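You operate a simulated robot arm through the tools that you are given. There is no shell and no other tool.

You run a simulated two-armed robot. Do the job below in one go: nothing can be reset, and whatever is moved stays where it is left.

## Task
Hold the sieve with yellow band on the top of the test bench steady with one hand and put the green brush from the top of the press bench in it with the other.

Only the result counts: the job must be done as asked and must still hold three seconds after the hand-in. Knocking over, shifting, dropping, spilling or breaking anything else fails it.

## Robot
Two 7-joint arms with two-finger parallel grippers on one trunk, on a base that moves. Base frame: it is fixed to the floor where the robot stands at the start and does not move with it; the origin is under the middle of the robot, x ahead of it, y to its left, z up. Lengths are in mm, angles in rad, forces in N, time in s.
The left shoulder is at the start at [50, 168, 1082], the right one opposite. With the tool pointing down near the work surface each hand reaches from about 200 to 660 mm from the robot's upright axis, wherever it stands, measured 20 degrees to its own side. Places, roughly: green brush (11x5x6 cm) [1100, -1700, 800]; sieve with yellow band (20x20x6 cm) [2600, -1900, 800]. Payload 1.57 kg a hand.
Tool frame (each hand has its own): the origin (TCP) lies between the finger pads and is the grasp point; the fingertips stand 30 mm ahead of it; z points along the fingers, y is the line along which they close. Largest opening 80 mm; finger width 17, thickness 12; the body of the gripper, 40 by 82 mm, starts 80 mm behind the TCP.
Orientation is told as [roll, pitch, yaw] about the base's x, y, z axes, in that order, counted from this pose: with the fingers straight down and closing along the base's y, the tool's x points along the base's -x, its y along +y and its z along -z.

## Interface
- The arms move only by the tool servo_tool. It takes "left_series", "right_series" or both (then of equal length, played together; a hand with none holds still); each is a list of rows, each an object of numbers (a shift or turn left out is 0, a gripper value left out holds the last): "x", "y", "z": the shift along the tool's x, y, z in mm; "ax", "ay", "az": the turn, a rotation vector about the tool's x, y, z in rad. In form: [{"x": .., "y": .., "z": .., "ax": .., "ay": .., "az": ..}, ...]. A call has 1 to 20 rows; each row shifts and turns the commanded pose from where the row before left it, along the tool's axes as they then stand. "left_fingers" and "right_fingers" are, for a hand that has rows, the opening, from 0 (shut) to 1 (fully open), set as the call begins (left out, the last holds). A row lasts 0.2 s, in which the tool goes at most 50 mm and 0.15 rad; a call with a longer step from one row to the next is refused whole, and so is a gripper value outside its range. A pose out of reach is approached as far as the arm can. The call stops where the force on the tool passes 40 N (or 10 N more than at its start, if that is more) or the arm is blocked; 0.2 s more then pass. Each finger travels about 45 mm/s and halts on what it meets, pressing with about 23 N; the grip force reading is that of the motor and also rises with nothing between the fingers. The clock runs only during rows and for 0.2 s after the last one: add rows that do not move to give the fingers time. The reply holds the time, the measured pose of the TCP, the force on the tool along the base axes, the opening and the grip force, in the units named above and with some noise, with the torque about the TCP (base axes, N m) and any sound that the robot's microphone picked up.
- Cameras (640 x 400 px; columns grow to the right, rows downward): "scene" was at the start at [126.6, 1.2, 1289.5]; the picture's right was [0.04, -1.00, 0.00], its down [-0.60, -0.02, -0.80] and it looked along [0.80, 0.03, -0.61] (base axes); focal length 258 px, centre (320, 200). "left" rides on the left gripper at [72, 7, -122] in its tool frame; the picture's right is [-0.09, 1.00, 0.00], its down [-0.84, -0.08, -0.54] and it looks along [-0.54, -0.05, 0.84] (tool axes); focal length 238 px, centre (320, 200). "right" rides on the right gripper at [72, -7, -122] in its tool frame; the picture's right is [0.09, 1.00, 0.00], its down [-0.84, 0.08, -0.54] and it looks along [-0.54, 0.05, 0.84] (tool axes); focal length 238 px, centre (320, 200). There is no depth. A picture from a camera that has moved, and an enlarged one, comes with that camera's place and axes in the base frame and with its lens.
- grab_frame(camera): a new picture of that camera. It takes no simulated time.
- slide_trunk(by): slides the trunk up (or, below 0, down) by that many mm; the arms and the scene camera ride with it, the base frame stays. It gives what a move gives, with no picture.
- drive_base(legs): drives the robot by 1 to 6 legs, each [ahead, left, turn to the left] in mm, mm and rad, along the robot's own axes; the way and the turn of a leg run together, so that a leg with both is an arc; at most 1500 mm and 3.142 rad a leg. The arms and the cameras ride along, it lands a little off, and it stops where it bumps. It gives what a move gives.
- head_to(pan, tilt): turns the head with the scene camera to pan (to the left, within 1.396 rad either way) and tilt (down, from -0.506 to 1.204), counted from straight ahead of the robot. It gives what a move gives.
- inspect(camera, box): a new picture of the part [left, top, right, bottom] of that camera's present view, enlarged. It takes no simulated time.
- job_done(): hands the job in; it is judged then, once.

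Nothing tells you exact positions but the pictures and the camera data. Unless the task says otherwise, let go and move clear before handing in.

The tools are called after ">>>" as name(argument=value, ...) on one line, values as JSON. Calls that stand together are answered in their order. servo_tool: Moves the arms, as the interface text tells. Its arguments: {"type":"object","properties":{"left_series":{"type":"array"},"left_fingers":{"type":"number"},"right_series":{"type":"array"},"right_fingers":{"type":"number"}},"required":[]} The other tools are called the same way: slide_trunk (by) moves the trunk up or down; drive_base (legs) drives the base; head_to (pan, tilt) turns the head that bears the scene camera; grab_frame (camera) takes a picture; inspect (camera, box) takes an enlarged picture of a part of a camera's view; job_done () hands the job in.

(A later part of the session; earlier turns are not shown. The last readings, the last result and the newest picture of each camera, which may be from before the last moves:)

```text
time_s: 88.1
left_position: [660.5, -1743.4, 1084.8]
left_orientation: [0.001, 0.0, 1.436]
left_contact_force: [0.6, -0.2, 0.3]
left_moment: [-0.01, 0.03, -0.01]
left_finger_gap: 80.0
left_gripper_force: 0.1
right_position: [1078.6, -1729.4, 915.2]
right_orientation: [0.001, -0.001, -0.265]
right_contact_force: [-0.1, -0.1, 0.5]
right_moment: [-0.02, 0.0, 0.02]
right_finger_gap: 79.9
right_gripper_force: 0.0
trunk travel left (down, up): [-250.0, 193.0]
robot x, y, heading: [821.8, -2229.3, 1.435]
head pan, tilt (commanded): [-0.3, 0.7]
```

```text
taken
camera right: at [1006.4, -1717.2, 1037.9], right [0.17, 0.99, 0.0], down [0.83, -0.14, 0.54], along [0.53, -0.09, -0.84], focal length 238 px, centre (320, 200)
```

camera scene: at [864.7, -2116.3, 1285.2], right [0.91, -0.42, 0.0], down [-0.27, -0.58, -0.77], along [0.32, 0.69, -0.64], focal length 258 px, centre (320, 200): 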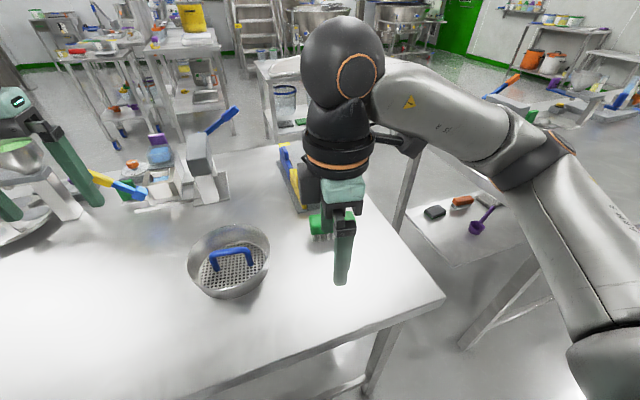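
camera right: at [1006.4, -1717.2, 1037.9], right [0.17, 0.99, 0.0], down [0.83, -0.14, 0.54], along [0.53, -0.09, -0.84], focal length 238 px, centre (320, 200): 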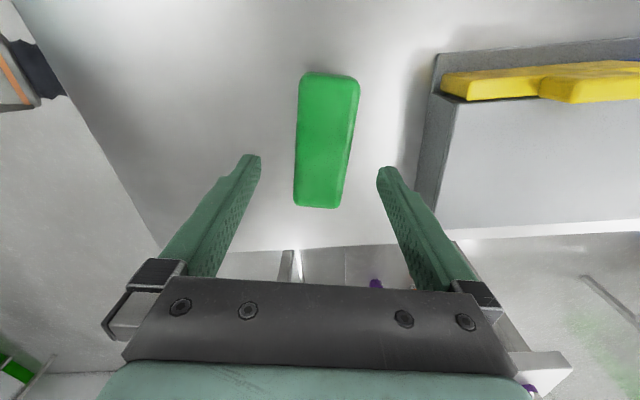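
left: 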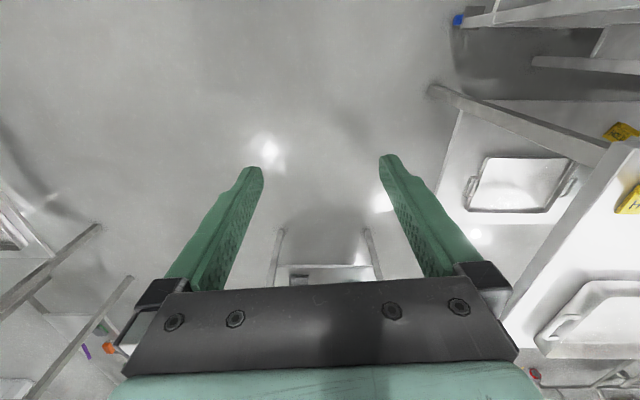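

Centred; I trim the yaw and position by a few mm and descend to TCP z≈846, where the pads straddle the green body.

>>> servo_tool(right_series=[{"x": 3, "y": 1.7, "az": -0.018}, {"z": 20}, {"z": 20}, {"z": 15}, {"z": 14}, {}])

>>> grab_frame(camera="right")

>>> grab_frame(camera="scene")

```text
time_s: 89.5
left_position: [659.8, -1743.2, 1083.8]
left_orientation: [0.0, 0.001, 1.435]
left_contact_force: [-0.1, 0.2, -0.4]
left_moment: [0.01, 0.0, -0.02]
left_finger_gap: 80.1
left_gripper_force: 0.0
right_position: [1073.0, -1726.9, 846.6]
right_orientation: [0.0, 0.002, -0.245]
right_contact_force: [-0.3, 0.1, 0.1]
right_moment: [-0.01, 0.01, -0.01]
right_finger_gap: 80.1
right_gripper_force: 0.1
trunk travel left (down, up): [-250.0, 193.0]
robot x, y, heading: [825.4, -2227.5, 1.434]
head pan, tilt (commanded): [-0.3, 0.7]
```

```text
taken
camera right: at [1002.7, -1715.9, 969.3], right [0.15, 0.99, 0.0], down [0.83, -0.13, 0.54], along [0.53, -0.08, -0.84], focal length 238 px, centre (320, 200)
```

right: 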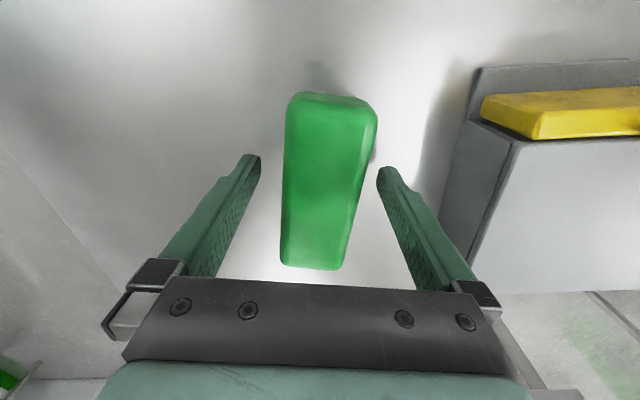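

```text
taken
camera scene: at [864.9, -2116.2, 1285.2], right [0.91, -0.42, 0.0], down [-0.27, -0.58, -0.76], along [0.32, 0.69, -0.64], focal length 258 px, centre (320, 200)
```

scene: 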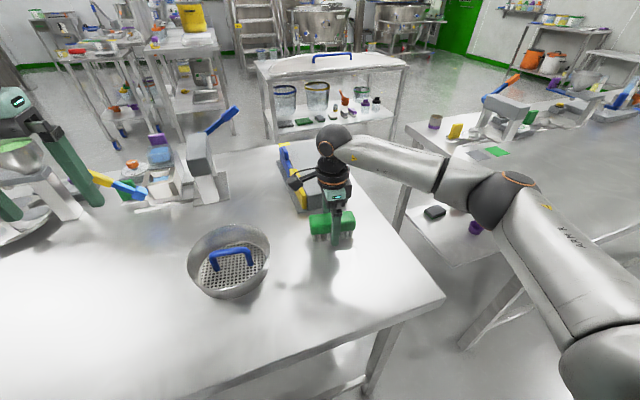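

The brush sits between the fingers with clearance on both sides. I close the right gripper.

>>> servo_tool(right_series=[{}, {}, {}, {}, {}, {}, {}], right_fingers=0.0)

>>> grab_frame(camera="right")

```text
time_s: 91.1
left_position: [658.7, -1743.2, 1083.3]
left_orientation: [0.001, -0.001, 1.433]
left_contact_force: [0.8, 0.3, -0.1]
left_moment: [0.02, -0.01, 0.0]
left_finger_gap: 79.7
left_gripper_force: 0.1
right_position: [1073.7, -1726.3, 846.5]
right_orientation: [-0.001, 0.001, -0.244]
right_contact_force: [0.3, 0.0, 0.3]
right_moment: [0.0, -0.03, 0.0]
right_finger_gap: 44.6
right_gripper_force: 23.3
trunk travel left (down, up): [-250.0, 193.0]
robot x, y, heading: [822.7, -2230.6, 1.437]
head pan, tilt (commanded): [-0.3, 0.7]
```

```text
taken
camera right: at [1002.6, -1715.9, 969.5], right [0.15, 0.99, 0.0], down [0.83, -0.13, 0.54], along [0.53, -0.08, -0.84], focal length 238 px, centre (320, 200)
```

right: 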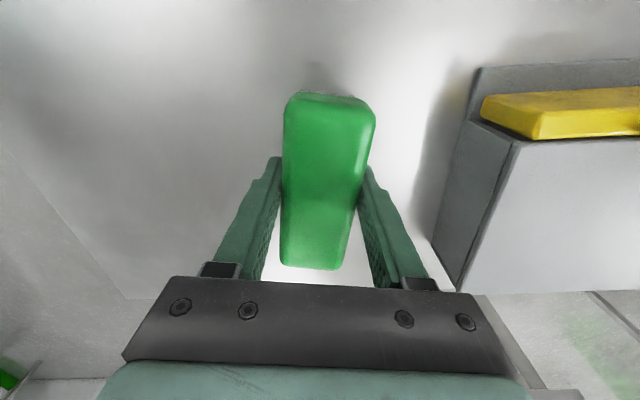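

Gripped at a 44.6 mm gap with 23 N. I lift the brush straight up.

>>> servo_tool(right_series=[{"z": -15}, {"z": -25}, {"z": -35}, {"z": -35}, {"z": -35}, {"z": -25}, {}])

>>> grab_frame(camera="right")

>>> grab_frame(camera="scene")

```text
time_s: 92.7
left_position: [660.0, -1743.0, 1083.4]
left_orientation: [0.0, 0.001, 1.434]
left_contact_force: [0.5, 0.3, 0.0]
left_moment: [0.01, 0.01, 0.01]
left_finger_gap: 80.2
left_gripper_force: 0.0
right_position: [1075.3, -1725.9, 1016.9]
right_orientation: [-0.003, 0.0, -0.244]
right_contact_force: [0.3, 0.0, 0.2]
right_moment: [0.0, -0.01, 0.02]
right_finger_gap: 0.0
right_gripper_force: 21.6
trunk travel left (down, up): [-250.0, 193.0]
robot x, y, heading: [823.6, -2231.2, 1.438]
head pan, tilt (commanded): [-0.3, 0.7]
```

```text
taken
camera right: at [1004.7, -1714.8, 1139.2], right [0.15, 0.99, 0.0], down [0.83, -0.13, 0.54], along [0.53, -0.08, -0.84], focal length 238 px, centre (320, 200)
```

right: 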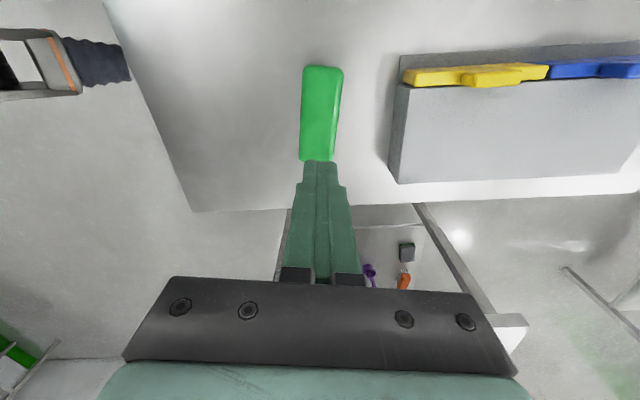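

```text
taken
camera scene: at [865.0, -2116.2, 1285.2], right [0.91, -0.42, 0.0], down [-0.27, -0.58, -0.76], along [0.32, 0.69, -0.64], focal length 258 px, centre (320, 200)
```

scene: 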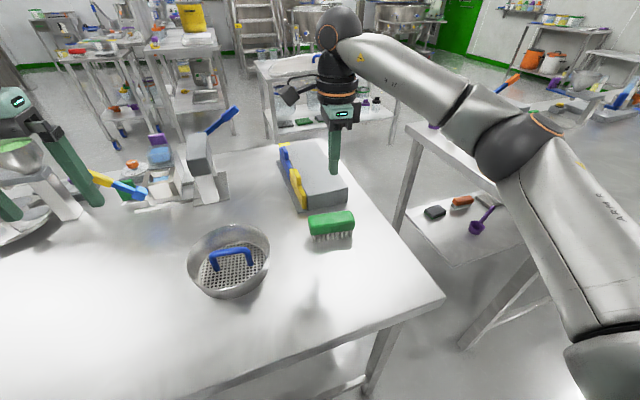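

The brush slipped out: the gap is 0 and the brush still stands in place on the bench. I'll reopen, check alignment, and grip deeper, then lift much more slowly.

>>> servo_tool(right_series=[{}, {}, {}, {}, {}, {"z": 35}, {"z": 35}, {"z": 20}, {}], right_fingers=1.0)

>>> grab_frame(camera="right")

>>> inspect(camera="scene", box=[290, 190, 386, 250])

```text
time_s: 94.7
left_position: [660.1, -1744.0, 1084.8]
left_orientation: [-0.001, 0.001, 1.435]
left_contact_force: [0.8, 0.0, -0.5]
left_moment: [0.01, 0.0, 0.04]
left_finger_gap: 80.3
left_gripper_force: 0.0
right_position: [1075.0, -1726.0, 926.9]
right_orientation: [-0.002, -0.001, -0.245]
right_contact_force: [-0.3, 0.7, -0.6]
right_moment: [0.03, -0.01, 0.01]
right_finger_gap: 79.8
right_gripper_force: 0.1
trunk travel left (down, up): [-250.0, 193.0]
robot x, y, heading: [824.5, -2232.4, 1.433]
head pan, tilt (commanded): [-0.3, 0.7]
```

```text
taken
camera right: at [1004.8, -1714.8, 1049.5], right [0.15, 0.99, 0.0], down [0.83, -0.13, 0.54], along [0.53, -0.08, -0.84], focal length 238 px, centre (320, 200)
```

right: 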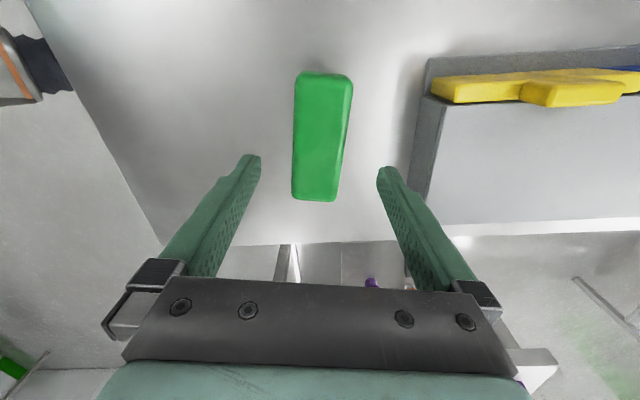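

```text
6.67 times, centred on (338, 220) of scene
camera zoom: at [864.9, -2116.2, 1285.2], right [0.91, -0.42, 0.0], down [-0.27, -0.58, -0.76], along [0.32, 0.69, -0.64], focal length 1717 px, centre (200, 67)
```

zoom: 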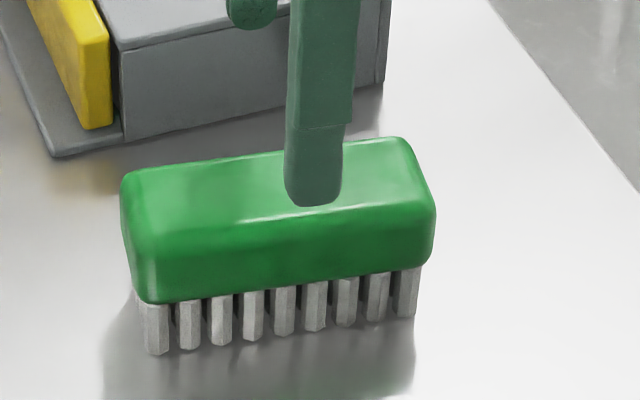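

The brush is undisturbed and aligned. I go down to z≈837 and grip again.

>>> servo_tool(right_series=[{"z": 25}, {"z": 25}, {"z": 20}, {"z": 12}, {"z": 8}, {}])

>>> servo_tool(right_series=[{}, {}, {}, {}, {}, {}, {}, {}], right_fingers=0.0)

>>> inspect(camera="scene", box=[290, 190, 386, 250])

```text
time_s: 96.1
left_position: [660.2, -1743.5, 1085.1]
left_orientation: [-0.002, -0.001, 1.435]
left_contact_force: [0.2, -0.6, -1.1]
left_moment: [0.01, 0.01, 0.03]
left_finger_gap: 80.1
left_gripper_force: 0.0
right_position: [1074.6, -1727.1, 837.8]
right_orientation: [-0.002, 0.0, -0.244]
right_contact_force: [-0.3, -0.1, -0.9]
right_moment: [0.03, -0.03, 0.04]
right_finger_gap: 79.9
right_gripper_force: 0.1
trunk travel left (down, up): [-250.0, 193.0]
robot x, y, heading: [823.4, -2229.0, 1.434]
head pan, tilt (commanded): [-0.3, 0.7]
```

```text
time_s: 97.9
left_position: [660.6, -1743.4, 1084.1]
left_orientation: [0.0, 0.0, 1.435]
left_contact_force: [-0.7, -0.1, 1.0]
left_moment: [0.04, 0.0, 0.02]
left_finger_gap: 80.0
left_gripper_force: 0.1
right_position: [1075.3, -1728.1, 838.2]
right_orientation: [-0.002, -0.001, -0.244]
right_contact_force: [0.0, 0.8, 0.6]
right_moment: [-0.01, -0.03, -0.03]
right_finger_gap: 44.5
right_gripper_force: 22.9
trunk travel left (down, up): [-250.0, 193.0]
robot x, y, heading: [824.5, -2231.1, 1.434]
head pan, tilt (commanded): [-0.3, 0.7]
```

```text
6.67 times, centred on (338, 220) of scene
camera zoom: at [864.9, -2116.1, 1285.2], right [0.91, -0.42, 0.0], down [-0.27, -0.58, -0.76], along [0.32, 0.69, -0.64], focal length 1717 px, centre (200, 67)
```

zoom: 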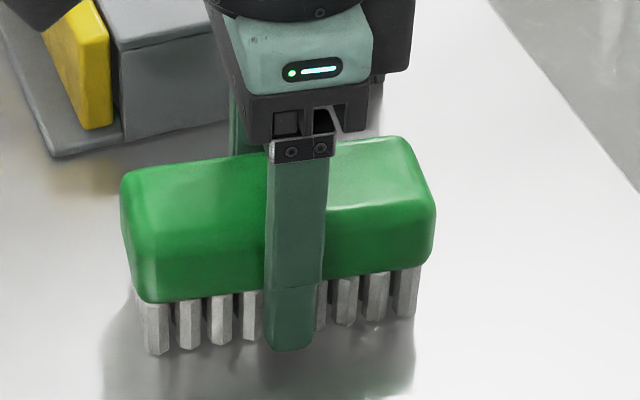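

The finger now covers the full side of the green body. I lift slowly, a few mm, and check the grip.

>>> servo_tool(right_series=[{"z": -2}, {"z": -2}, {"z": -3}, {"z": -3}, {"z": -3}, {}])

>>> inspect(camera="scene", box=[290, 190, 386, 250])

```text
time_s: 99.3
left_position: [660.7, -1743.4, 1085.5]
left_orientation: [0.0, 0.0, 1.435]
left_contact_force: [-0.2, 0.4, 0.3]
left_moment: [0.0, -0.02, -0.01]
left_finger_gap: 80.2
left_gripper_force: 0.0
right_position: [1074.6, -1726.4, 850.2]
right_orientation: [0.0, 0.001, -0.244]
right_contact_force: [-0.5, 0.7, -1.0]
right_moment: [-0.05, 0.03, 0.0]
right_finger_gap: 44.5
right_gripper_force: 23.7
trunk travel left (down, up): [-250.0, 193.0]
robot x, y, heading: [823.3, -2232.6, 1.437]
head pan, tilt (commanded): [-0.3, 0.7]
```

```text
6.67 times, centred on (338, 220) of scene
camera zoom: at [865.0, -2116.1, 1285.2], right [0.91, -0.42, 0.0], down [-0.27, -0.58, -0.76], along [0.32, 0.69, -0.64], focal length 1717 px, centre (200, 67)
```

zoom: 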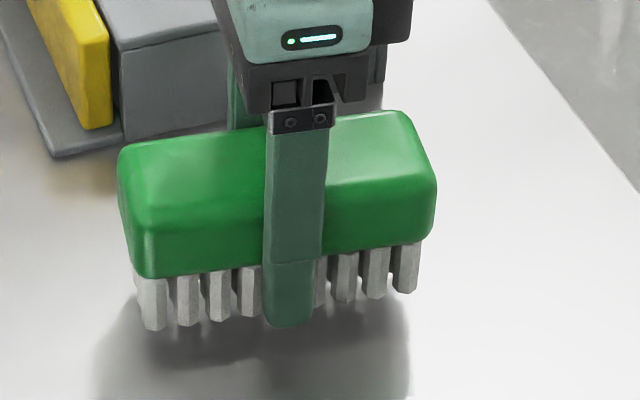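

The brush is off the bench and held. I continue lifting at moderate speed.

>>> servo_tool(right_series=[{"z": -4}, {"z": -6}, {"z": -8}, {"z": -8}, {"z": -8}, {"z": -8}, {"z": -8}, {"z": -8}, {"z": -8}, {"z": -8}, {"z": -8}, {"z": -8}, {"z": -8}, {"z": -8}, {"z": -6}, {"z": -4}, {}])

>>> grab_frame(camera="right")

>>> grab_frame(camera="scene")

```text
time_s: 102.9
left_position: [660.7, -1742.5, 1085.2]
left_orientation: [0.0, -0.001, 1.433]
left_contact_force: [0.1, -0.2, 0.0]
left_moment: [0.01, 0.0, 0.01]
left_finger_gap: 80.1
left_gripper_force: 0.1
right_position: [1074.9, -1726.2, 965.1]
right_orientation: [0.0, 0.001, -0.247]
right_contact_force: [0.2, 0.4, -1.3]
right_moment: [0.0, 0.01, 0.0]
right_finger_gap: 44.7
right_gripper_force: 22.7
trunk travel left (down, up): [-250.0, 193.0]
robot x, y, heading: [823.6, -2233.0, 1.434]
head pan, tilt (commanded): [-0.3, 0.7]
```

```text
taken
camera right: at [1003.0, -1714.4, 1087.9], right [0.15, 0.99, 0.0], down [0.83, -0.13, 0.54], along [0.53, -0.08, -0.84], focal length 238 px, centre (320, 200)
```

right: 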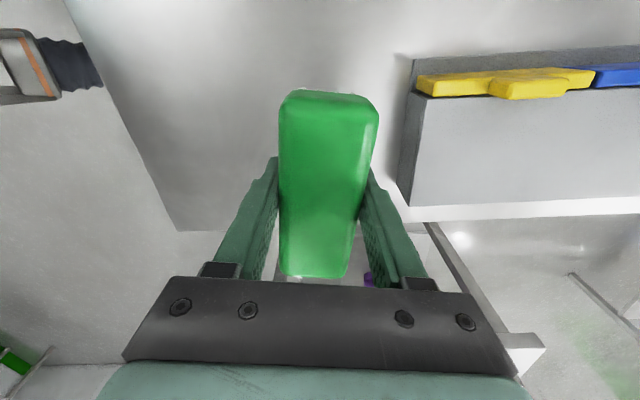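

```text
taken
camera scene: at [865.0, -2116.1, 1285.2], right [0.91, -0.42, 0.0], down [-0.27, -0.58, -0.76], along [0.32, 0.69, -0.64], focal length 258 px, centre (320, 200)
```

scene: 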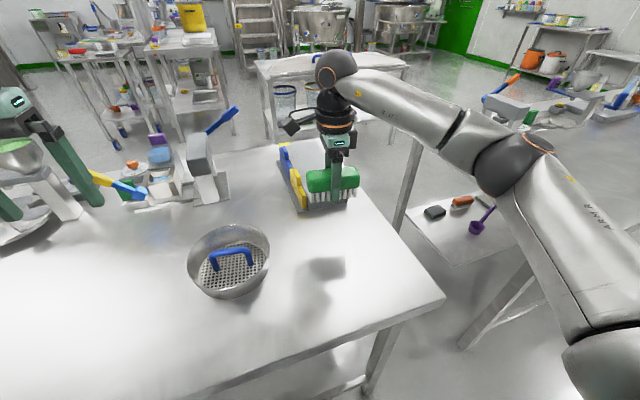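

The brush is held firmly about 130 mm above the bench (≈1.3 N weight). I now back away from the press bench and strafe along behind the test bench to face the sieve.

>>> drive_base(legs=[[-400, 0, 0]])

>>> drive_base(legs=[[50, -850, 0]])

>>> head_to(pan=-0.5, tilt=0.5)

>>> grab_frame(camera="scene")

>>> grab_frame(camera="right")

```text
time_s: 105.4
left_position: [605.1, -2137.2, 1083.9]
left_orientation: [0.001, 0.001, 1.435]
left_contact_force: [0.6, -0.1, 0.3]
left_moment: [-0.01, 0.0, 0.05]
left_finger_gap: 80.1
left_gripper_force: 0.0
right_position: [1021.2, -2118.9, 965.5]
right_orientation: [-0.001, 0.001, -0.246]
right_contact_force: [1.3, -0.6, -2.1]
right_moment: [0.04, -0.01, 0.01]
right_finger_gap: 44.6
right_gripper_force: 22.7
trunk travel left (down, up): [-250.0, 193.0]
robot x, y, heading: [771.4, -2622.8, 1.434]
head pan, tilt (commanded): [-0.3, 0.7]
```

```text
time_s: 113.2
left_position: [1449.3, -2203.0, 1084.7]
left_orientation: [0.0, 0.0, 1.427]
left_contact_force: [-0.6, -0.5, -0.6]
left_moment: [-0.05, 0.01, -0.01]
left_finger_gap: 80.1
left_gripper_force: 0.0
right_position: [1863.7, -2188.5, 964.6]
right_orientation: [-0.001, 0.003, -0.253]
right_contact_force: [-0.4, 0.7, 0.0]
right_moment: [0.0, -0.04, 0.0]
right_finger_gap: 44.5
right_gripper_force: 22.7
trunk travel left (down, up): [-250.0, 193.0]
robot x, y, heading: [1608.4, -2692.6, 1.425]
head pan, tilt (commanded): [-0.3, 0.7]
```

```text
time_s: 113.9
left_position: [1449.0, -2203.3, 1085.0]
left_orientation: [-0.001, 0.001, 1.424]
left_contact_force: [-0.1, 0.4, -0.7]
left_moment: [-0.01, 0.04, -0.01]
left_finger_gap: 80.2
left_gripper_force: 0.0
right_position: [1864.0, -2188.0, 966.1]
right_orientation: [-0.003, 0.0, -0.253]
right_contact_force: [0.4, 0.5, -0.7]
right_moment: [0.01, 0.0, 0.02]
right_finger_gap: 44.6
right_gripper_force: 22.9
trunk travel left (down, up): [-250.0, 193.0]
robot x, y, heading: [1609.5, -2693.3, 1.432]
head pan, tilt (commanded): [-0.499, 0.499]
```

```text
taken
camera scene: at [1669.0, -2581.3, 1302.8], right [0.8, -0.6, 0.0], down [-0.29, -0.38, -0.88], along [0.53, 0.7, -0.48], focal length 258 px, centre (320, 200)
```

scene: 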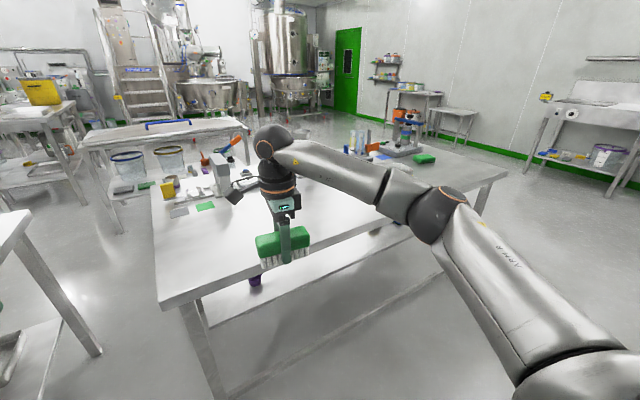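

```text
taken
camera right: at [1792.5, -2176.8, 1087.6], right [0.16, 0.99, 0.0], down [0.83, -0.13, 0.54], along [0.53, -0.09, -0.84], focal length 238 px, centre (320, 200)
```

right: 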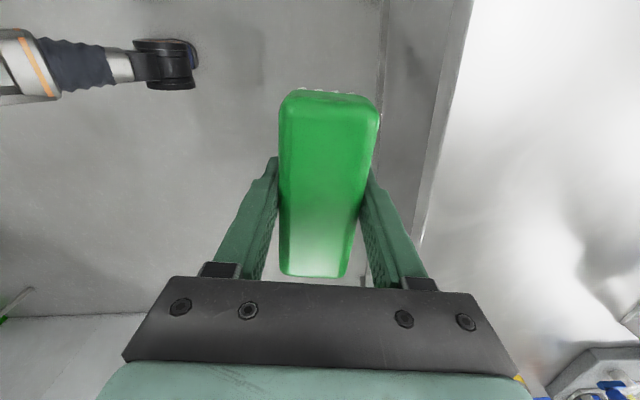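

The brush stays held. I keep strafing to bring the sieve in front of me.

>>> drive_base(legs=[[60, -860, 0]])

>>> head_to(pan=0.0, tilt=0.55)

>>> grab_frame(camera="scene")

```text
time_s: 121.8
left_position: [2312.0, -2269.4, 1084.0]
left_orientation: [0.0, 0.0, 1.419]
left_contact_force: [0.4, -0.2, 0.2]
left_moment: [0.02, 0.0, 0.01]
left_finger_gap: 80.0
left_gripper_force: 0.0
right_position: [2726.7, -2257.7, 965.3]
right_orientation: [-0.002, 0.002, -0.26]
right_contact_force: [0.0, 0.3, -1.7]
right_moment: [0.02, -0.01, 0.03]
right_finger_gap: 44.6
right_gripper_force: 22.9
trunk travel left (down, up): [-250.0, 193.0]
robot x, y, heading: [2470.1, -2762.4, 1.417]
head pan, tilt (commanded): [-0.499, 0.499]
```

```text
time_s: 122.7
left_position: [2311.8, -2269.4, 1083.0]
left_orientation: [0.0, 0.0, 1.42]
left_contact_force: [-0.2, 0.4, -0.6]
left_moment: [-0.03, 0.0, -0.01]
left_finger_gap: 79.8
left_gripper_force: 0.0
right_position: [2726.4, -2257.0, 965.5]
right_orientation: [-0.002, 0.001, -0.26]
right_contact_force: [0.5, -1.0, -1.4]
right_moment: [0.02, 0.0, 0.02]
right_finger_gap: 44.5
right_gripper_force: 22.7
trunk travel left (down, up): [-250.0, 193.0]
robot x, y, heading: [2466.4, -2760.0, 1.422]
head pan, tilt (commanded): [0.0, 0.55]
```

```text
taken
camera scene: at [2487.9, -2632.9, 1298.3], right [0.99, -0.15, 0.0], down [-0.08, -0.52, -0.85], along [0.13, 0.84, -0.52], focal length 258 px, centre (320, 200)
```

scene: 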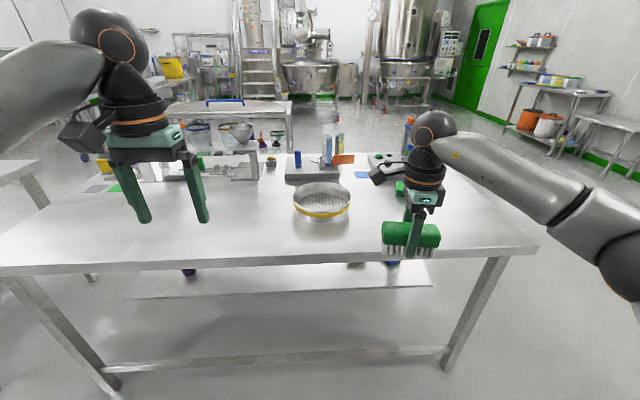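

>>> inspect(camera="scene", box=[240, 130, 440, 255])

>>> inspect(camera="scene", box=[280, 170, 360, 220])

```text
3.20 times, centred on (340, 192) of scene
camera zoom: at [2487.9, -2632.9, 1298.3], right [0.99, -0.15, 0.0], down [-0.08, -0.52, -0.85], along [0.13, 0.84, -0.52], focal length 824 px, centre (256, 224)
```

zoom: 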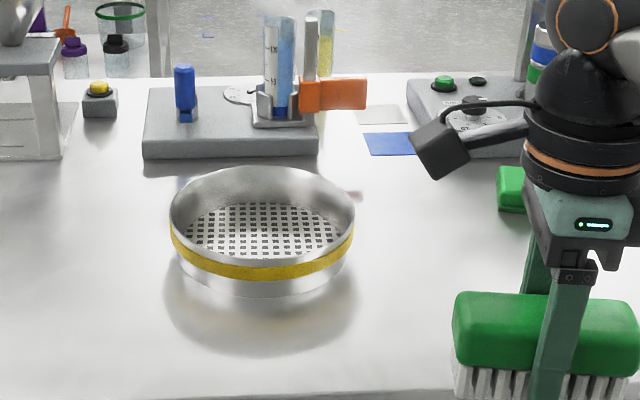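

```text
8.00 times, centred on (320, 195) of scene
camera zoom: at [2487.9, -2632.9, 1298.3], right [0.99, -0.15, 0.0], down [-0.08, -0.52, -0.85], along [0.13, 0.84, -0.52], focal length 2060 px, centre (320, 240)
```

zoom: 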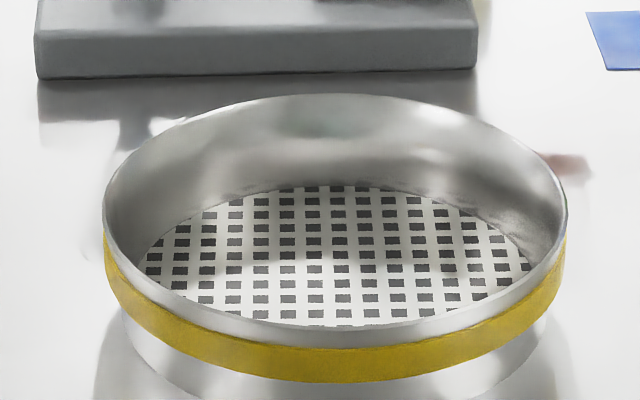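

I now see the sieve well: centre about [2608, -1900], rim at z≈860, perforated floor roughly 45 mm below the rim, wall all around. It is almost straight ahead at 870 mm; I drive closer.

>>> drive_base(legs=[[330, 0, 0]])

>>> head_to(pan=0.0, tilt=0.8)

>>> grab_frame(camera="scene")

>>> grab_frame(camera="left")

```text
time_s: 124.9
left_position: [2358.3, -1947.2, 1084.1]
left_orientation: [0.0, -0.001, 1.423]
left_contact_force: [0.2, 0.7, 0.0]
left_moment: [-0.01, 0.01, 0.0]
left_finger_gap: 80.3
left_gripper_force: 0.0
right_position: [2772.9, -1935.3, 965.8]
right_orientation: [-0.002, 0.0, -0.256]
right_contact_force: [0.4, 1.0, -0.2]
right_moment: [-0.04, 0.01, -0.03]
right_finger_gap: 44.3
right_gripper_force: 23.2
trunk travel left (down, up): [-250.0, 193.0]
robot x, y, heading: [2519.2, -2436.0, 1.422]
head pan, tilt (commanded): [0.0, 0.55]
```

```text
time_s: 125.7
left_position: [2357.9, -1948.1, 1084.1]
left_orientation: [0.001, 0.0, 1.424]
left_contact_force: [0.5, 0.4, 0.8]
left_moment: [0.04, -0.01, 0.05]
left_finger_gap: 80.0
left_gripper_force: 0.1
right_position: [2773.2, -1934.6, 965.1]
right_orientation: [-0.002, 0.0, -0.257]
right_contact_force: [-0.1, 0.8, -1.7]
right_moment: [0.01, 0.05, 0.01]
right_finger_gap: 44.6
right_gripper_force: 23.1
trunk travel left (down, up): [-250.0, 193.0]
robot x, y, heading: [2514.7, -2438.6, 1.425]
head pan, tilt (commanded): [0.0, 0.799]
```

```text
taken
camera scene: at [2534.4, -2320.1, 1277.0], right [0.99, -0.15, 0.0], down [-0.11, -0.71, -0.7], along [0.1, 0.69, -0.72], focal length 258 px, centre (320, 200)
```

scene: 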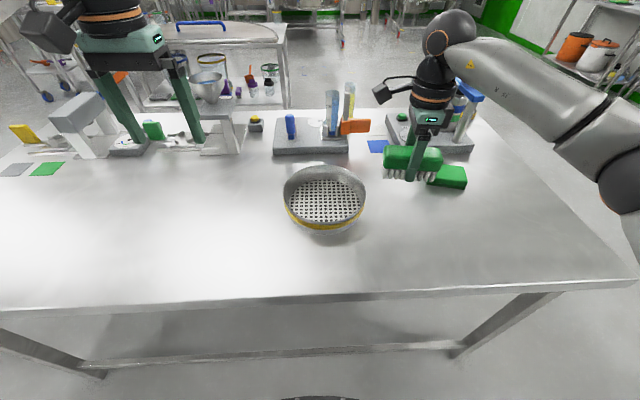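

```text
taken
camera left: at [2341.2, -2018.1, 1205.5], right [-0.97, 0.24, 0.0], down [0.2, 0.82, 0.54], along [0.13, 0.53, -0.84], focal length 238 px, centre (320, 200)
```

left: 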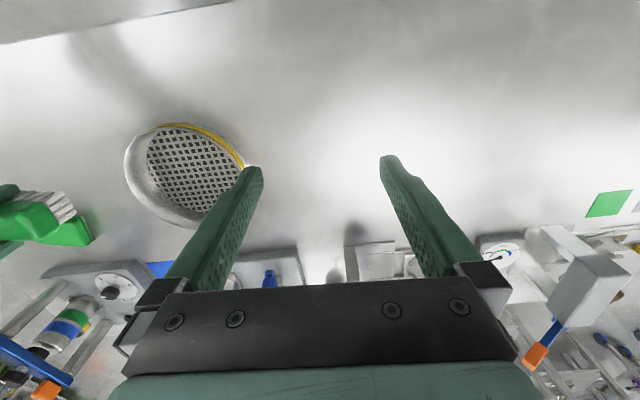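

The sieve is now ~545 mm ahead. I zoom in to measure its rim precisely before bringing the left hand to it.

>>> inspect(camera="scene", box=[276, 155, 372, 240])

>>> inspect(camera="left", box=[110, 110, 270, 235])

```text
4.71 times, centred on (324, 198) of scene
camera zoom: at [2534.4, -2320.1, 1277.0], right [0.99, -0.15, 0.0], down [-0.11, -0.71, -0.7], along [0.1, 0.69, -0.72], focal length 1212 px, centre (301, 212)
```

zoom: 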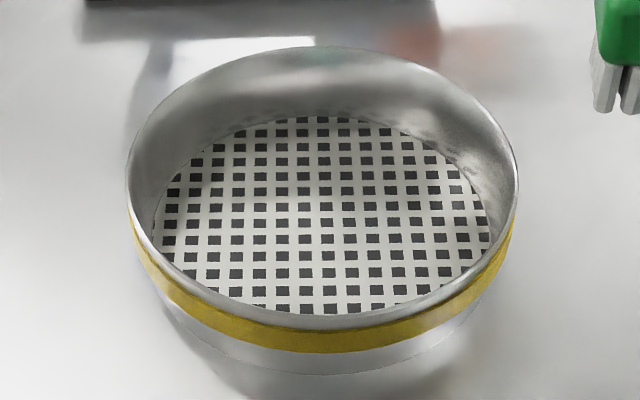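

```text
3.20 times, centred on (190, 172) of left
camera zoom: at [2341.2, -2018.1, 1205.5], right [-0.97, 0.24, 0.0], down [0.2, 0.82, 0.54], along [0.13, 0.53, -0.84], focal length 763 px, centre (736, 288)
```

zoom: 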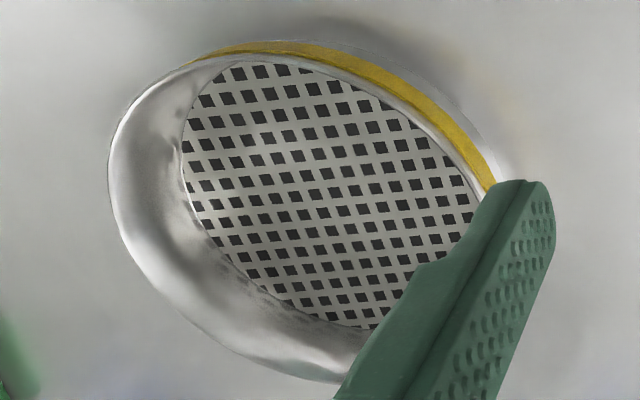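

Triangulating both views gives the sieve centre near [2608, -1884], rim radius ≈100, rim height ≈850. I'll grip its left-most rim point with the left hand, vertical fingers; first I bring the left hand above that point at z≈1000.

>>> servo_tool(left_series=[{"x": -16.9, "y": -23, "z": 14}, {"x": -16.9, "y": -23, "z": 14}, {"x": -16.9, "y": -23, "z": 14}, {"x": -16.9, "y": -23, "z": 14}, {"x": -16.9, "y": -23, "z": 14}, {"x": -16.9, "y": -23, "z": 14}, {}], left_fingers=0.6)

>>> grab_frame(camera="left")

>>> grab_frame(camera="scene")

```text
time_s: 127.3
left_position: [2509.1, -1866.9, 999.8]
left_orientation: [-0.001, 0.002, 1.426]
left_contact_force: [-0.5, 0.1, -0.6]
left_moment: [0.04, 0.0, 0.0]
left_finger_gap: 48.0
left_gripper_force: 0.0
right_position: [2772.4, -1935.4, 964.3]
right_orientation: [-0.003, 0.0, -0.256]
right_contact_force: [-0.3, 0.6, -1.3]
right_moment: [0.01, 0.01, 0.02]
right_finger_gap: 44.9
right_gripper_force: 23.2
trunk travel left (down, up): [-250.0, 193.0]
robot x, y, heading: [2515.0, -2438.6, 1.426]
head pan, tilt (commanded): [0.0, 0.799]
```

```text
taken
camera left: at [2492.8, -1936.8, 1121.3], right [-0.97, 0.24, 0.0], down [0.2, 0.82, 0.54], along [0.13, 0.53, -0.84], focal length 238 px, centre (320, 200)
```

left: 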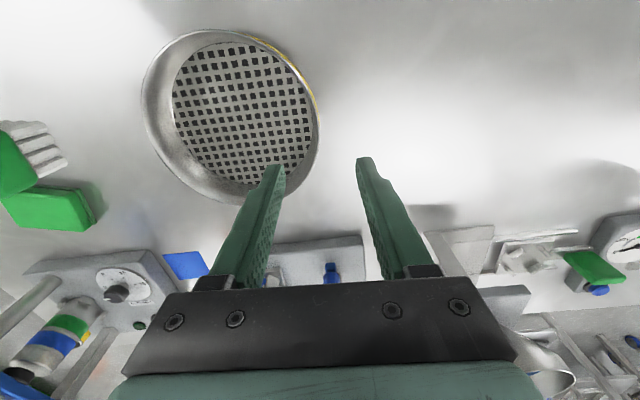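

```text
taken
camera scene: at [2534.3, -2320.1, 1276.9], right [0.99, -0.15, 0.0], down [-0.11, -0.71, -0.7], along [0.1, 0.69, -0.72], focal length 258 px, centre (320, 200)
```

scene: 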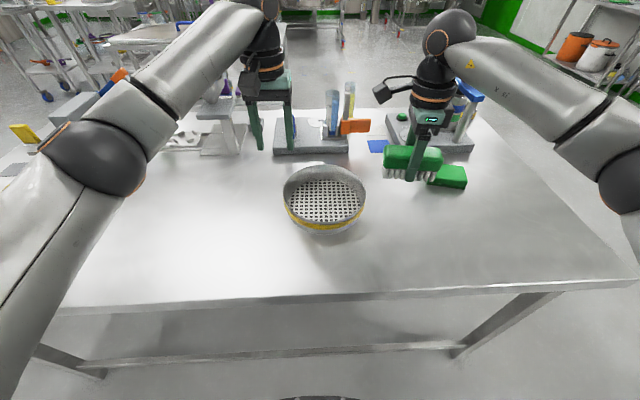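

The left hand is over the bench beside the sieve. I zoom the left camera to measure the rim again from this closer view.

>>> inspect(camera="left", box=[120, 10, 360, 220])

```text
1.90 times, centred on (240, 115) of left
camera zoom: at [2492.8, -1936.8, 1121.3], right [-0.97, 0.24, 0.0], down [0.2, 0.82, 0.54], along [0.13, 0.53, -0.84], focal length 454 px, centre (472, 362)
```

zoom: 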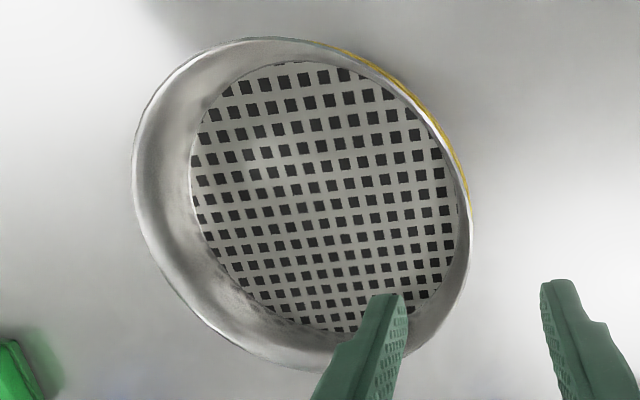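

The left hand's closing axis is right over the rim's left-most point (within ~3 mm). I lower it to z≈905, fingertips still above the rim, with a 2 mm inward shift.

>>> servo_tool(left_series=[{"y": -2, "z": 25}, {"z": 25}, {"z": 25}, {"z": 20}, {}])

>>> grab_frame(camera="left")

>>> inspect(camera="scene", box=[240, 130, 368, 210])

```text
time_s: 128.5
left_position: [2510.6, -1869.1, 904.1]
left_orientation: [0.0, 0.0, 1.426]
left_contact_force: [0.1, 0.3, -1.2]
left_moment: [-0.05, -0.01, 0.01]
left_finger_gap: 47.9
left_gripper_force: 0.0
right_position: [2772.7, -1933.9, 965.6]
right_orientation: [-0.001, -0.001, -0.257]
right_contact_force: [-0.3, 0.0, -0.3]
right_moment: [0.0, 0.05, 0.0]
right_finger_gap: 44.7
right_gripper_force: 22.6
trunk travel left (down, up): [-250.0, 193.0]
robot x, y, heading: [2515.3, -2437.8, 1.425]
head pan, tilt (commanded): [0.0, 0.799]
```

```text
taken
camera left: at [2494.0, -1938.7, 1025.6], right [-0.97, 0.24, 0.0], down [0.2, 0.82, 0.54], along [0.13, 0.53, -0.84], focal length 238 px, centre (320, 200)
```

left: 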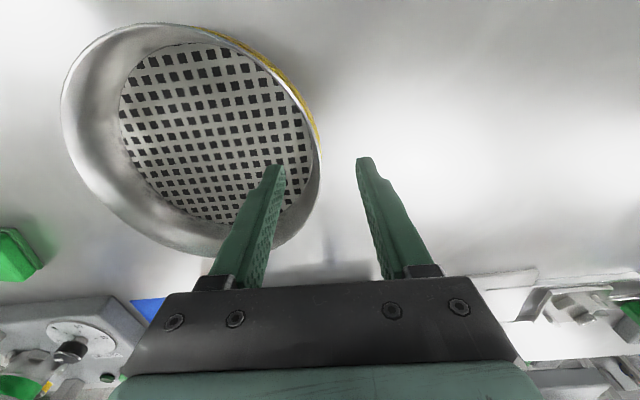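

```text
5.00 times, centred on (304, 170) of scene
camera zoom: at [2534.4, -2320.1, 1276.9], right [0.99, -0.15, 0.0], down [-0.11, -0.71, -0.7], along [0.1, 0.69, -0.72], focal length 1288 px, centre (400, 350)
```

zoom: 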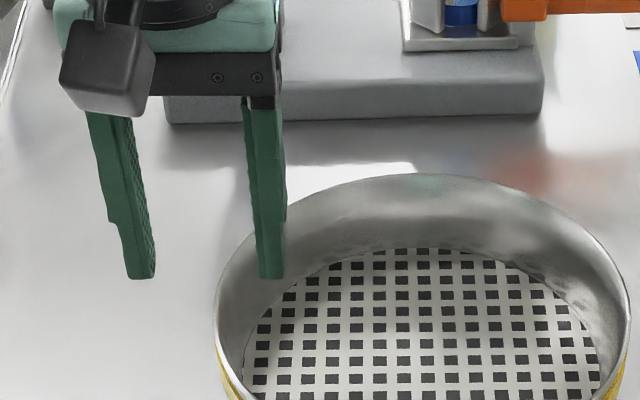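

The rim's left-most point is centred between the left fingers and the fingertips are above the rim (rim height ≈846). I lower the hand so the fingers straddle the wall.

>>> servo_tool(left_series=[{"z": 13}, {"z": 13}, {"z": 13}, {"z": 11}, {}])

>>> grab_frame(camera="left")

>>> inspect(camera="scene", box=[240, 150, 368, 230])

```text
time_s: 129.7
left_position: [2511.9, -1865.9, 855.1]
left_orientation: [-0.001, -0.002, 1.423]
left_contact_force: [-0.1, -0.2, 0.0]
left_moment: [0.0, -0.01, -0.02]
left_finger_gap: 48.2
left_gripper_force: 0.0
right_position: [2772.1, -1935.4, 965.8]
right_orientation: [-0.002, 0.001, -0.257]
right_contact_force: [0.2, -0.6, -1.5]
right_moment: [0.0, 0.01, 0.0]
right_finger_gap: 44.4
right_gripper_force: 22.7
trunk travel left (down, up): [-250.0, 193.0]
robot x, y, heading: [2516.9, -2437.3, 1.423]
head pan, tilt (commanded): [0.0, 0.799]
```

```text
taken
camera left: at [2494.5, -1937.4, 976.2], right [-0.97, 0.24, 0.0], down [0.2, 0.82, 0.54], along [0.13, 0.53, -0.84], focal length 238 px, centre (320, 200)
```

left: 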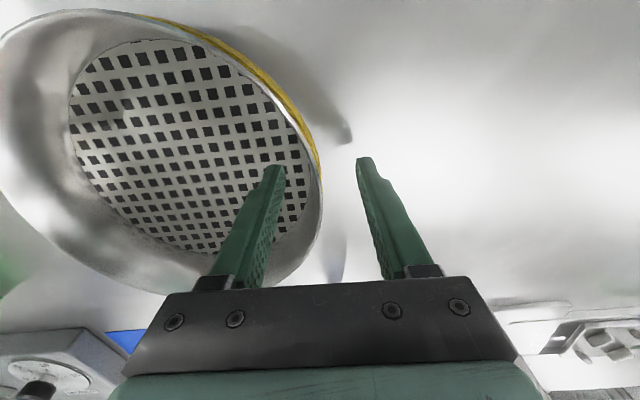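

```text
5.00 times, centred on (304, 190) of scene
camera zoom: at [2534.4, -2320.1, 1276.9], right [0.99, -0.15, 0.0], down [-0.11, -0.71, -0.7], along [0.1, 0.69, -0.72], focal length 1288 px, centre (400, 250)
```

zoom: 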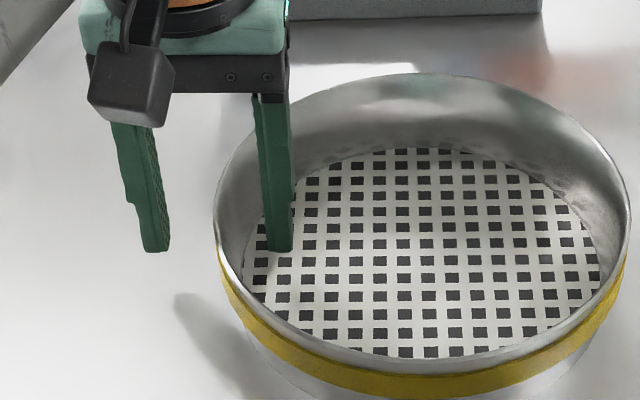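

The wall is centred between the left fingers with the inner fingertip clear above the mesh. I go 5 mm lower and close the left gripper to hold the sieve.

>>> servo_tool(left_series=[{"z": 5}, {}])

>>> servo_tool(left_series=[{}, {}, {}, {}, {}, {}], left_fingers=0.0)

>>> grab_frame(camera="left")

>>> inspect(camera="scene", box=[240, 150, 368, 230])

```text
time_s: 130.3
left_position: [2511.3, -1867.6, 850.2]
left_orientation: [0.001, 0.0, 1.425]
left_contact_force: [0.2, -0.7, 0.3]
left_moment: [-0.02, 0.0, -0.01]
left_finger_gap: 47.8
left_gripper_force: 0.1
right_position: [2772.6, -1936.0, 965.5]
right_orientation: [-0.003, 0.0, -0.257]
right_contact_force: [-0.1, -0.5, -1.2]
right_moment: [0.0, 0.02, 0.02]
right_finger_gap: 44.4
right_gripper_force: 22.3
trunk travel left (down, up): [-250.0, 193.0]
robot x, y, heading: [2517.8, -2434.4, 1.426]
head pan, tilt (commanded): [0.0, 0.799]
```

```text
time_s: 131.7
left_position: [2513.0, -1867.3, 850.8]
left_orientation: [0.001, -0.003, 1.426]
left_contact_force: [0.8, 3.1, 2.3]
left_moment: [-0.12, -0.73, 0.31]
left_finger_gap: 10.1
left_gripper_force: 23.3
right_position: [2772.9, -1935.8, 964.7]
right_orientation: [-0.001, 0.001, -0.257]
right_contact_force: [-0.2, 0.3, -0.9]
right_moment: [-0.02, -0.03, 0.02]
right_finger_gap: 44.4
right_gripper_force: 23.4
trunk travel left (down, up): [-250.0, 193.0]
robot x, y, heading: [2518.6, -2437.9, 1.427]
head pan, tilt (commanded): [0.0, 0.799]
```

```text
taken
camera left: at [2494.9, -1937.6, 971.6], right [-0.97, 0.24, 0.0], down [0.2, 0.82, 0.54], along [0.13, 0.53, -0.84], focal length 238 px, centre (320, 200)
```

left: 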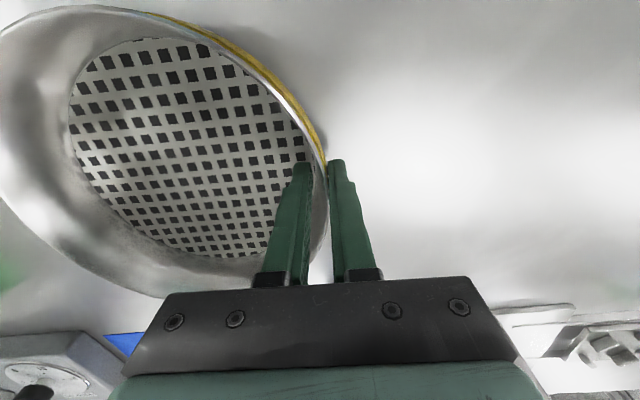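

```text
5.00 times, centred on (304, 190) of scene
camera zoom: at [2534.4, -2320.2, 1277.0], right [0.99, -0.15, 0.0], down [-0.11, -0.71, -0.7], along [0.1, 0.69, -0.72], focal length 1288 px, centre (400, 250)
```

zoom: 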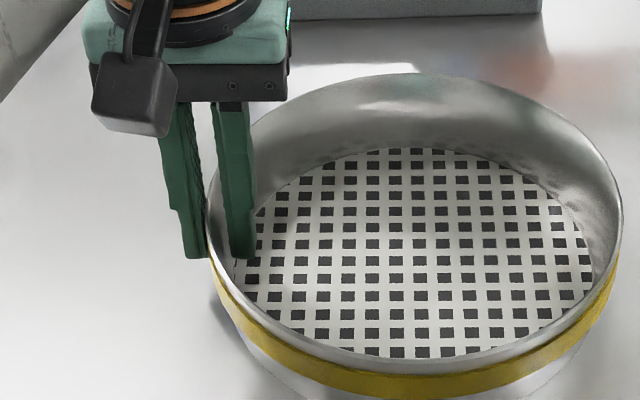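

The left hand holds the sieve (gap 10 mm, 23 N); the sieve shifted about 4 mm left as the fingers closed, so I nudge it back 3.5 mm. Meanwhile I turn the right wrist back to neutral so both hands fit side by side.

>>> servo_tool(left_series=[{"y": -1.2}, {"y": -1.2}, {"y": -1.1}, {}])

>>> servo_tool(right_series=[{"az": -0.14}, {"az": -0.14}, {"az": -0.14}, {"az": -0.14}, {"az": -0.14}, {"az": -0.14}, {"az": -0.14}, {"az": -0.14}, {"az": -0.14}, {"az": -0.14}, {"az": -0.14}, {"az": -0.14}, {}])

>>> grab_frame(camera="scene")

>>> inspect(camera="scene", box=[240, 150, 368, 230])

>>> grab_frame(camera="right")

```text
time_s: 132.7
left_position: [2515.2, -1868.8, 850.1]
left_orientation: [-0.003, 0.0, 1.425]
left_contact_force: [-0.5, 2.4, 2.6]
left_moment: [-0.11, -0.71, 0.31]
left_finger_gap: 10.0
left_gripper_force: 23.2
right_position: [2772.3, -1935.8, 963.6]
right_orientation: [-0.001, 0.001, -0.258]
right_contact_force: [-0.3, 0.3, -0.3]
right_moment: [0.01, -0.03, 0.01]
right_finger_gap: 44.7
right_gripper_force: 22.9
trunk travel left (down, up): [-250.0, 193.0]
robot x, y, heading: [2517.0, -2436.4, 1.427]
head pan, tilt (commanded): [0.0, 0.799]
```

```text
time_s: 135.5
left_position: [2515.1, -1868.2, 850.6]
left_orientation: [0.001, 0.0, 1.423]
left_contact_force: [-0.2, 1.9, 2.8]
left_moment: [-0.03, -0.72, 0.35]
left_finger_gap: 9.8
left_gripper_force: 23.0
right_position: [2773.4, -1935.2, 965.1]
right_orientation: [-0.001, 0.002, 1.426]
right_contact_force: [-0.6, -0.1, -1.6]
right_moment: [0.02, -0.01, 0.01]
right_finger_gap: 44.7
right_gripper_force: 23.1
trunk travel left (down, up): [-250.0, 193.0]
robot x, y, heading: [2517.9, -2437.5, 1.421]
head pan, tilt (commanded): [0.0, 0.799]
```

```text
taken
camera scene: at [2534.3, -2320.2, 1276.9], right [0.99, -0.15, 0.0], down [-0.11, -0.71, -0.7], along [0.1, 0.69, -0.72], focal length 258 px, centre (320, 200)
```

scene: 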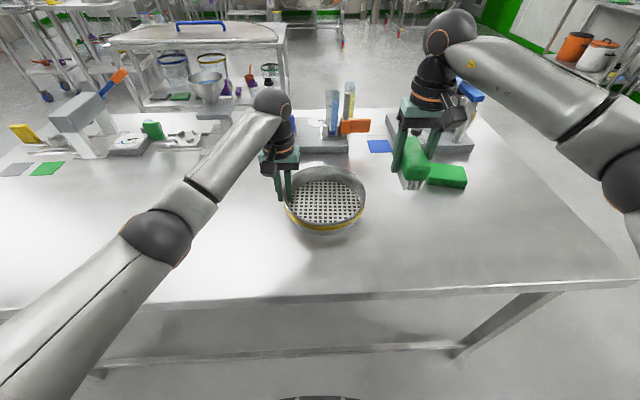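

```text
5.00 times, centred on (304, 190) of scene
camera zoom: at [2534.3, -2320.2, 1276.9], right [0.99, -0.15, 0.0], down [-0.11, -0.71, -0.7], along [0.1, 0.69, -0.72], focal length 1288 px, centre (400, 250)
```

zoom: 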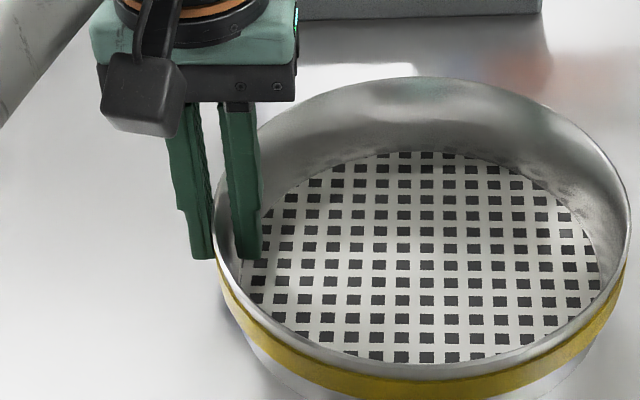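

```text
taken
camera right: at [2769.9, -2006.9, 1087.9], right [-1.0, 0.05, 0.0], down [0.05, 0.84, 0.54], along [0.03, 0.54, -0.84], focal length 238 px, centre (320, 200)
```

right: 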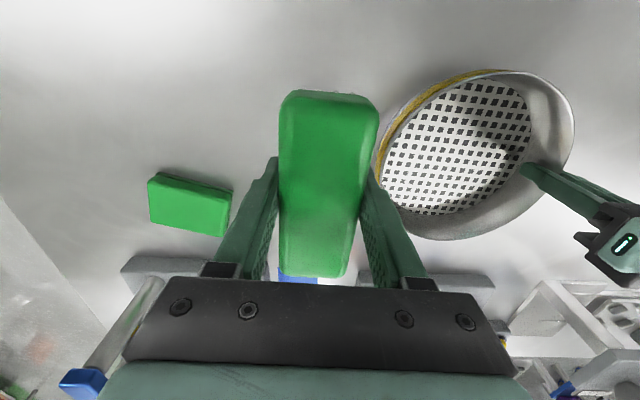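

The sieve is back in its original place, held by the left hand; the brush hangs aligned in the right hand. I move the brush over the sieve, slightly right of its centre to stay clear of the left hand.

>>> servo_tool(right_series=[{"x": -7.6, "y": 20}, {"x": -7.6, "y": 26}, {"x": -7.6, "y": 30}, {"x": -7.6, "y": 30}, {"x": -7.5, "y": 25}, {"y": 15}, {}])

>>> grab_frame(camera="scene")

>>> grab_frame(camera="right")

>>> grab_frame(camera="left")

```text
time_s: 137.1
left_position: [2514.8, -1868.9, 850.3]
left_orientation: [0.0, 0.0, 1.424]
left_contact_force: [0.3, 0.9, 2.7]
left_moment: [-0.04, -0.66, 0.3]
left_finger_gap: 9.7
left_gripper_force: 23.1
right_position: [2632.9, -1875.9, 965.6]
right_orientation: [-0.001, 0.001, 1.424]
right_contact_force: [-0.2, 0.2, -1.3]
right_moment: [-0.02, -0.02, -0.01]
right_finger_gap: 44.5
right_gripper_force: 23.1
trunk travel left (down, up): [-250.0, 193.0]
robot x, y, heading: [2513.8, -2436.3, 1.425]
head pan, tilt (commanded): [0.0, 0.799]
```

```text
taken
camera scene: at [2534.2, -2320.2, 1276.9], right [0.99, -0.15, 0.0], down [-0.1, -0.71, -0.7], along [0.1, 0.69, -0.72], focal length 258 px, centre (320, 200)
```

scene: 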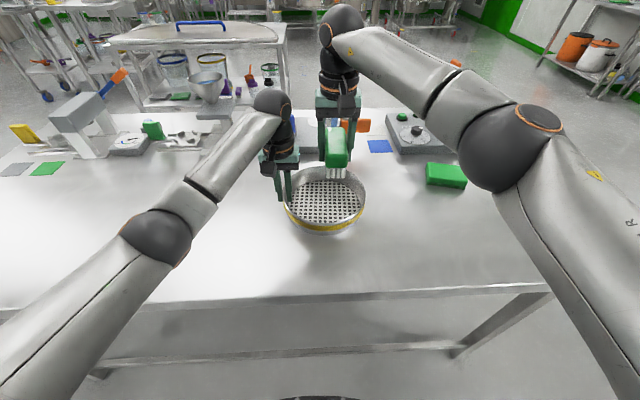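

```text
taken
camera right: at [2628.6, -1948.3, 1087.3], right [-1.0, 0.05, 0.0], down [0.05, 0.84, 0.54], along [0.03, 0.54, -0.84], focal length 238 px, centre (320, 200)
```

right: 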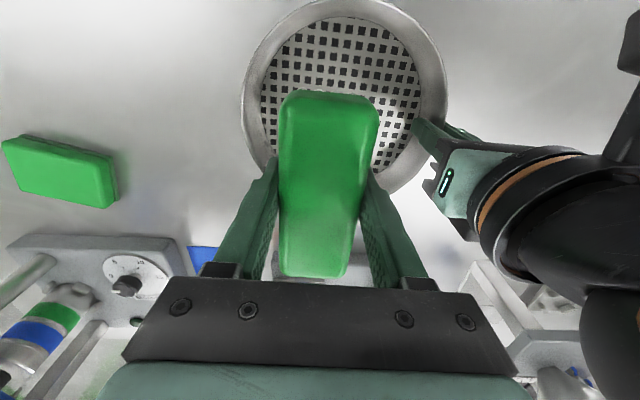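

```text
taken
camera left: at [2497.9, -1938.3, 971.6], right [-0.97, 0.24, 0.0], down [0.2, 0.82, 0.54], along [0.13, 0.53, -0.84], focal length 238 px, centre (320, 200)
```

left: 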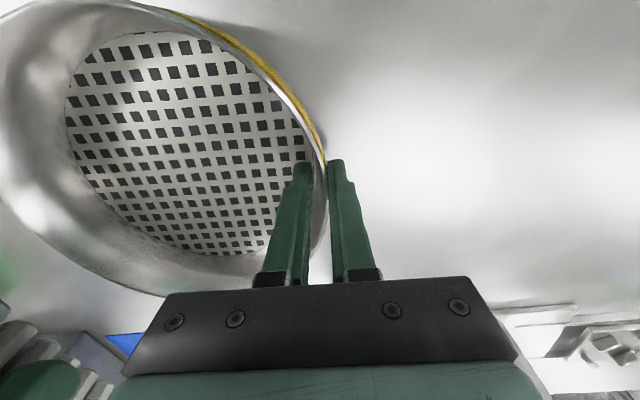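

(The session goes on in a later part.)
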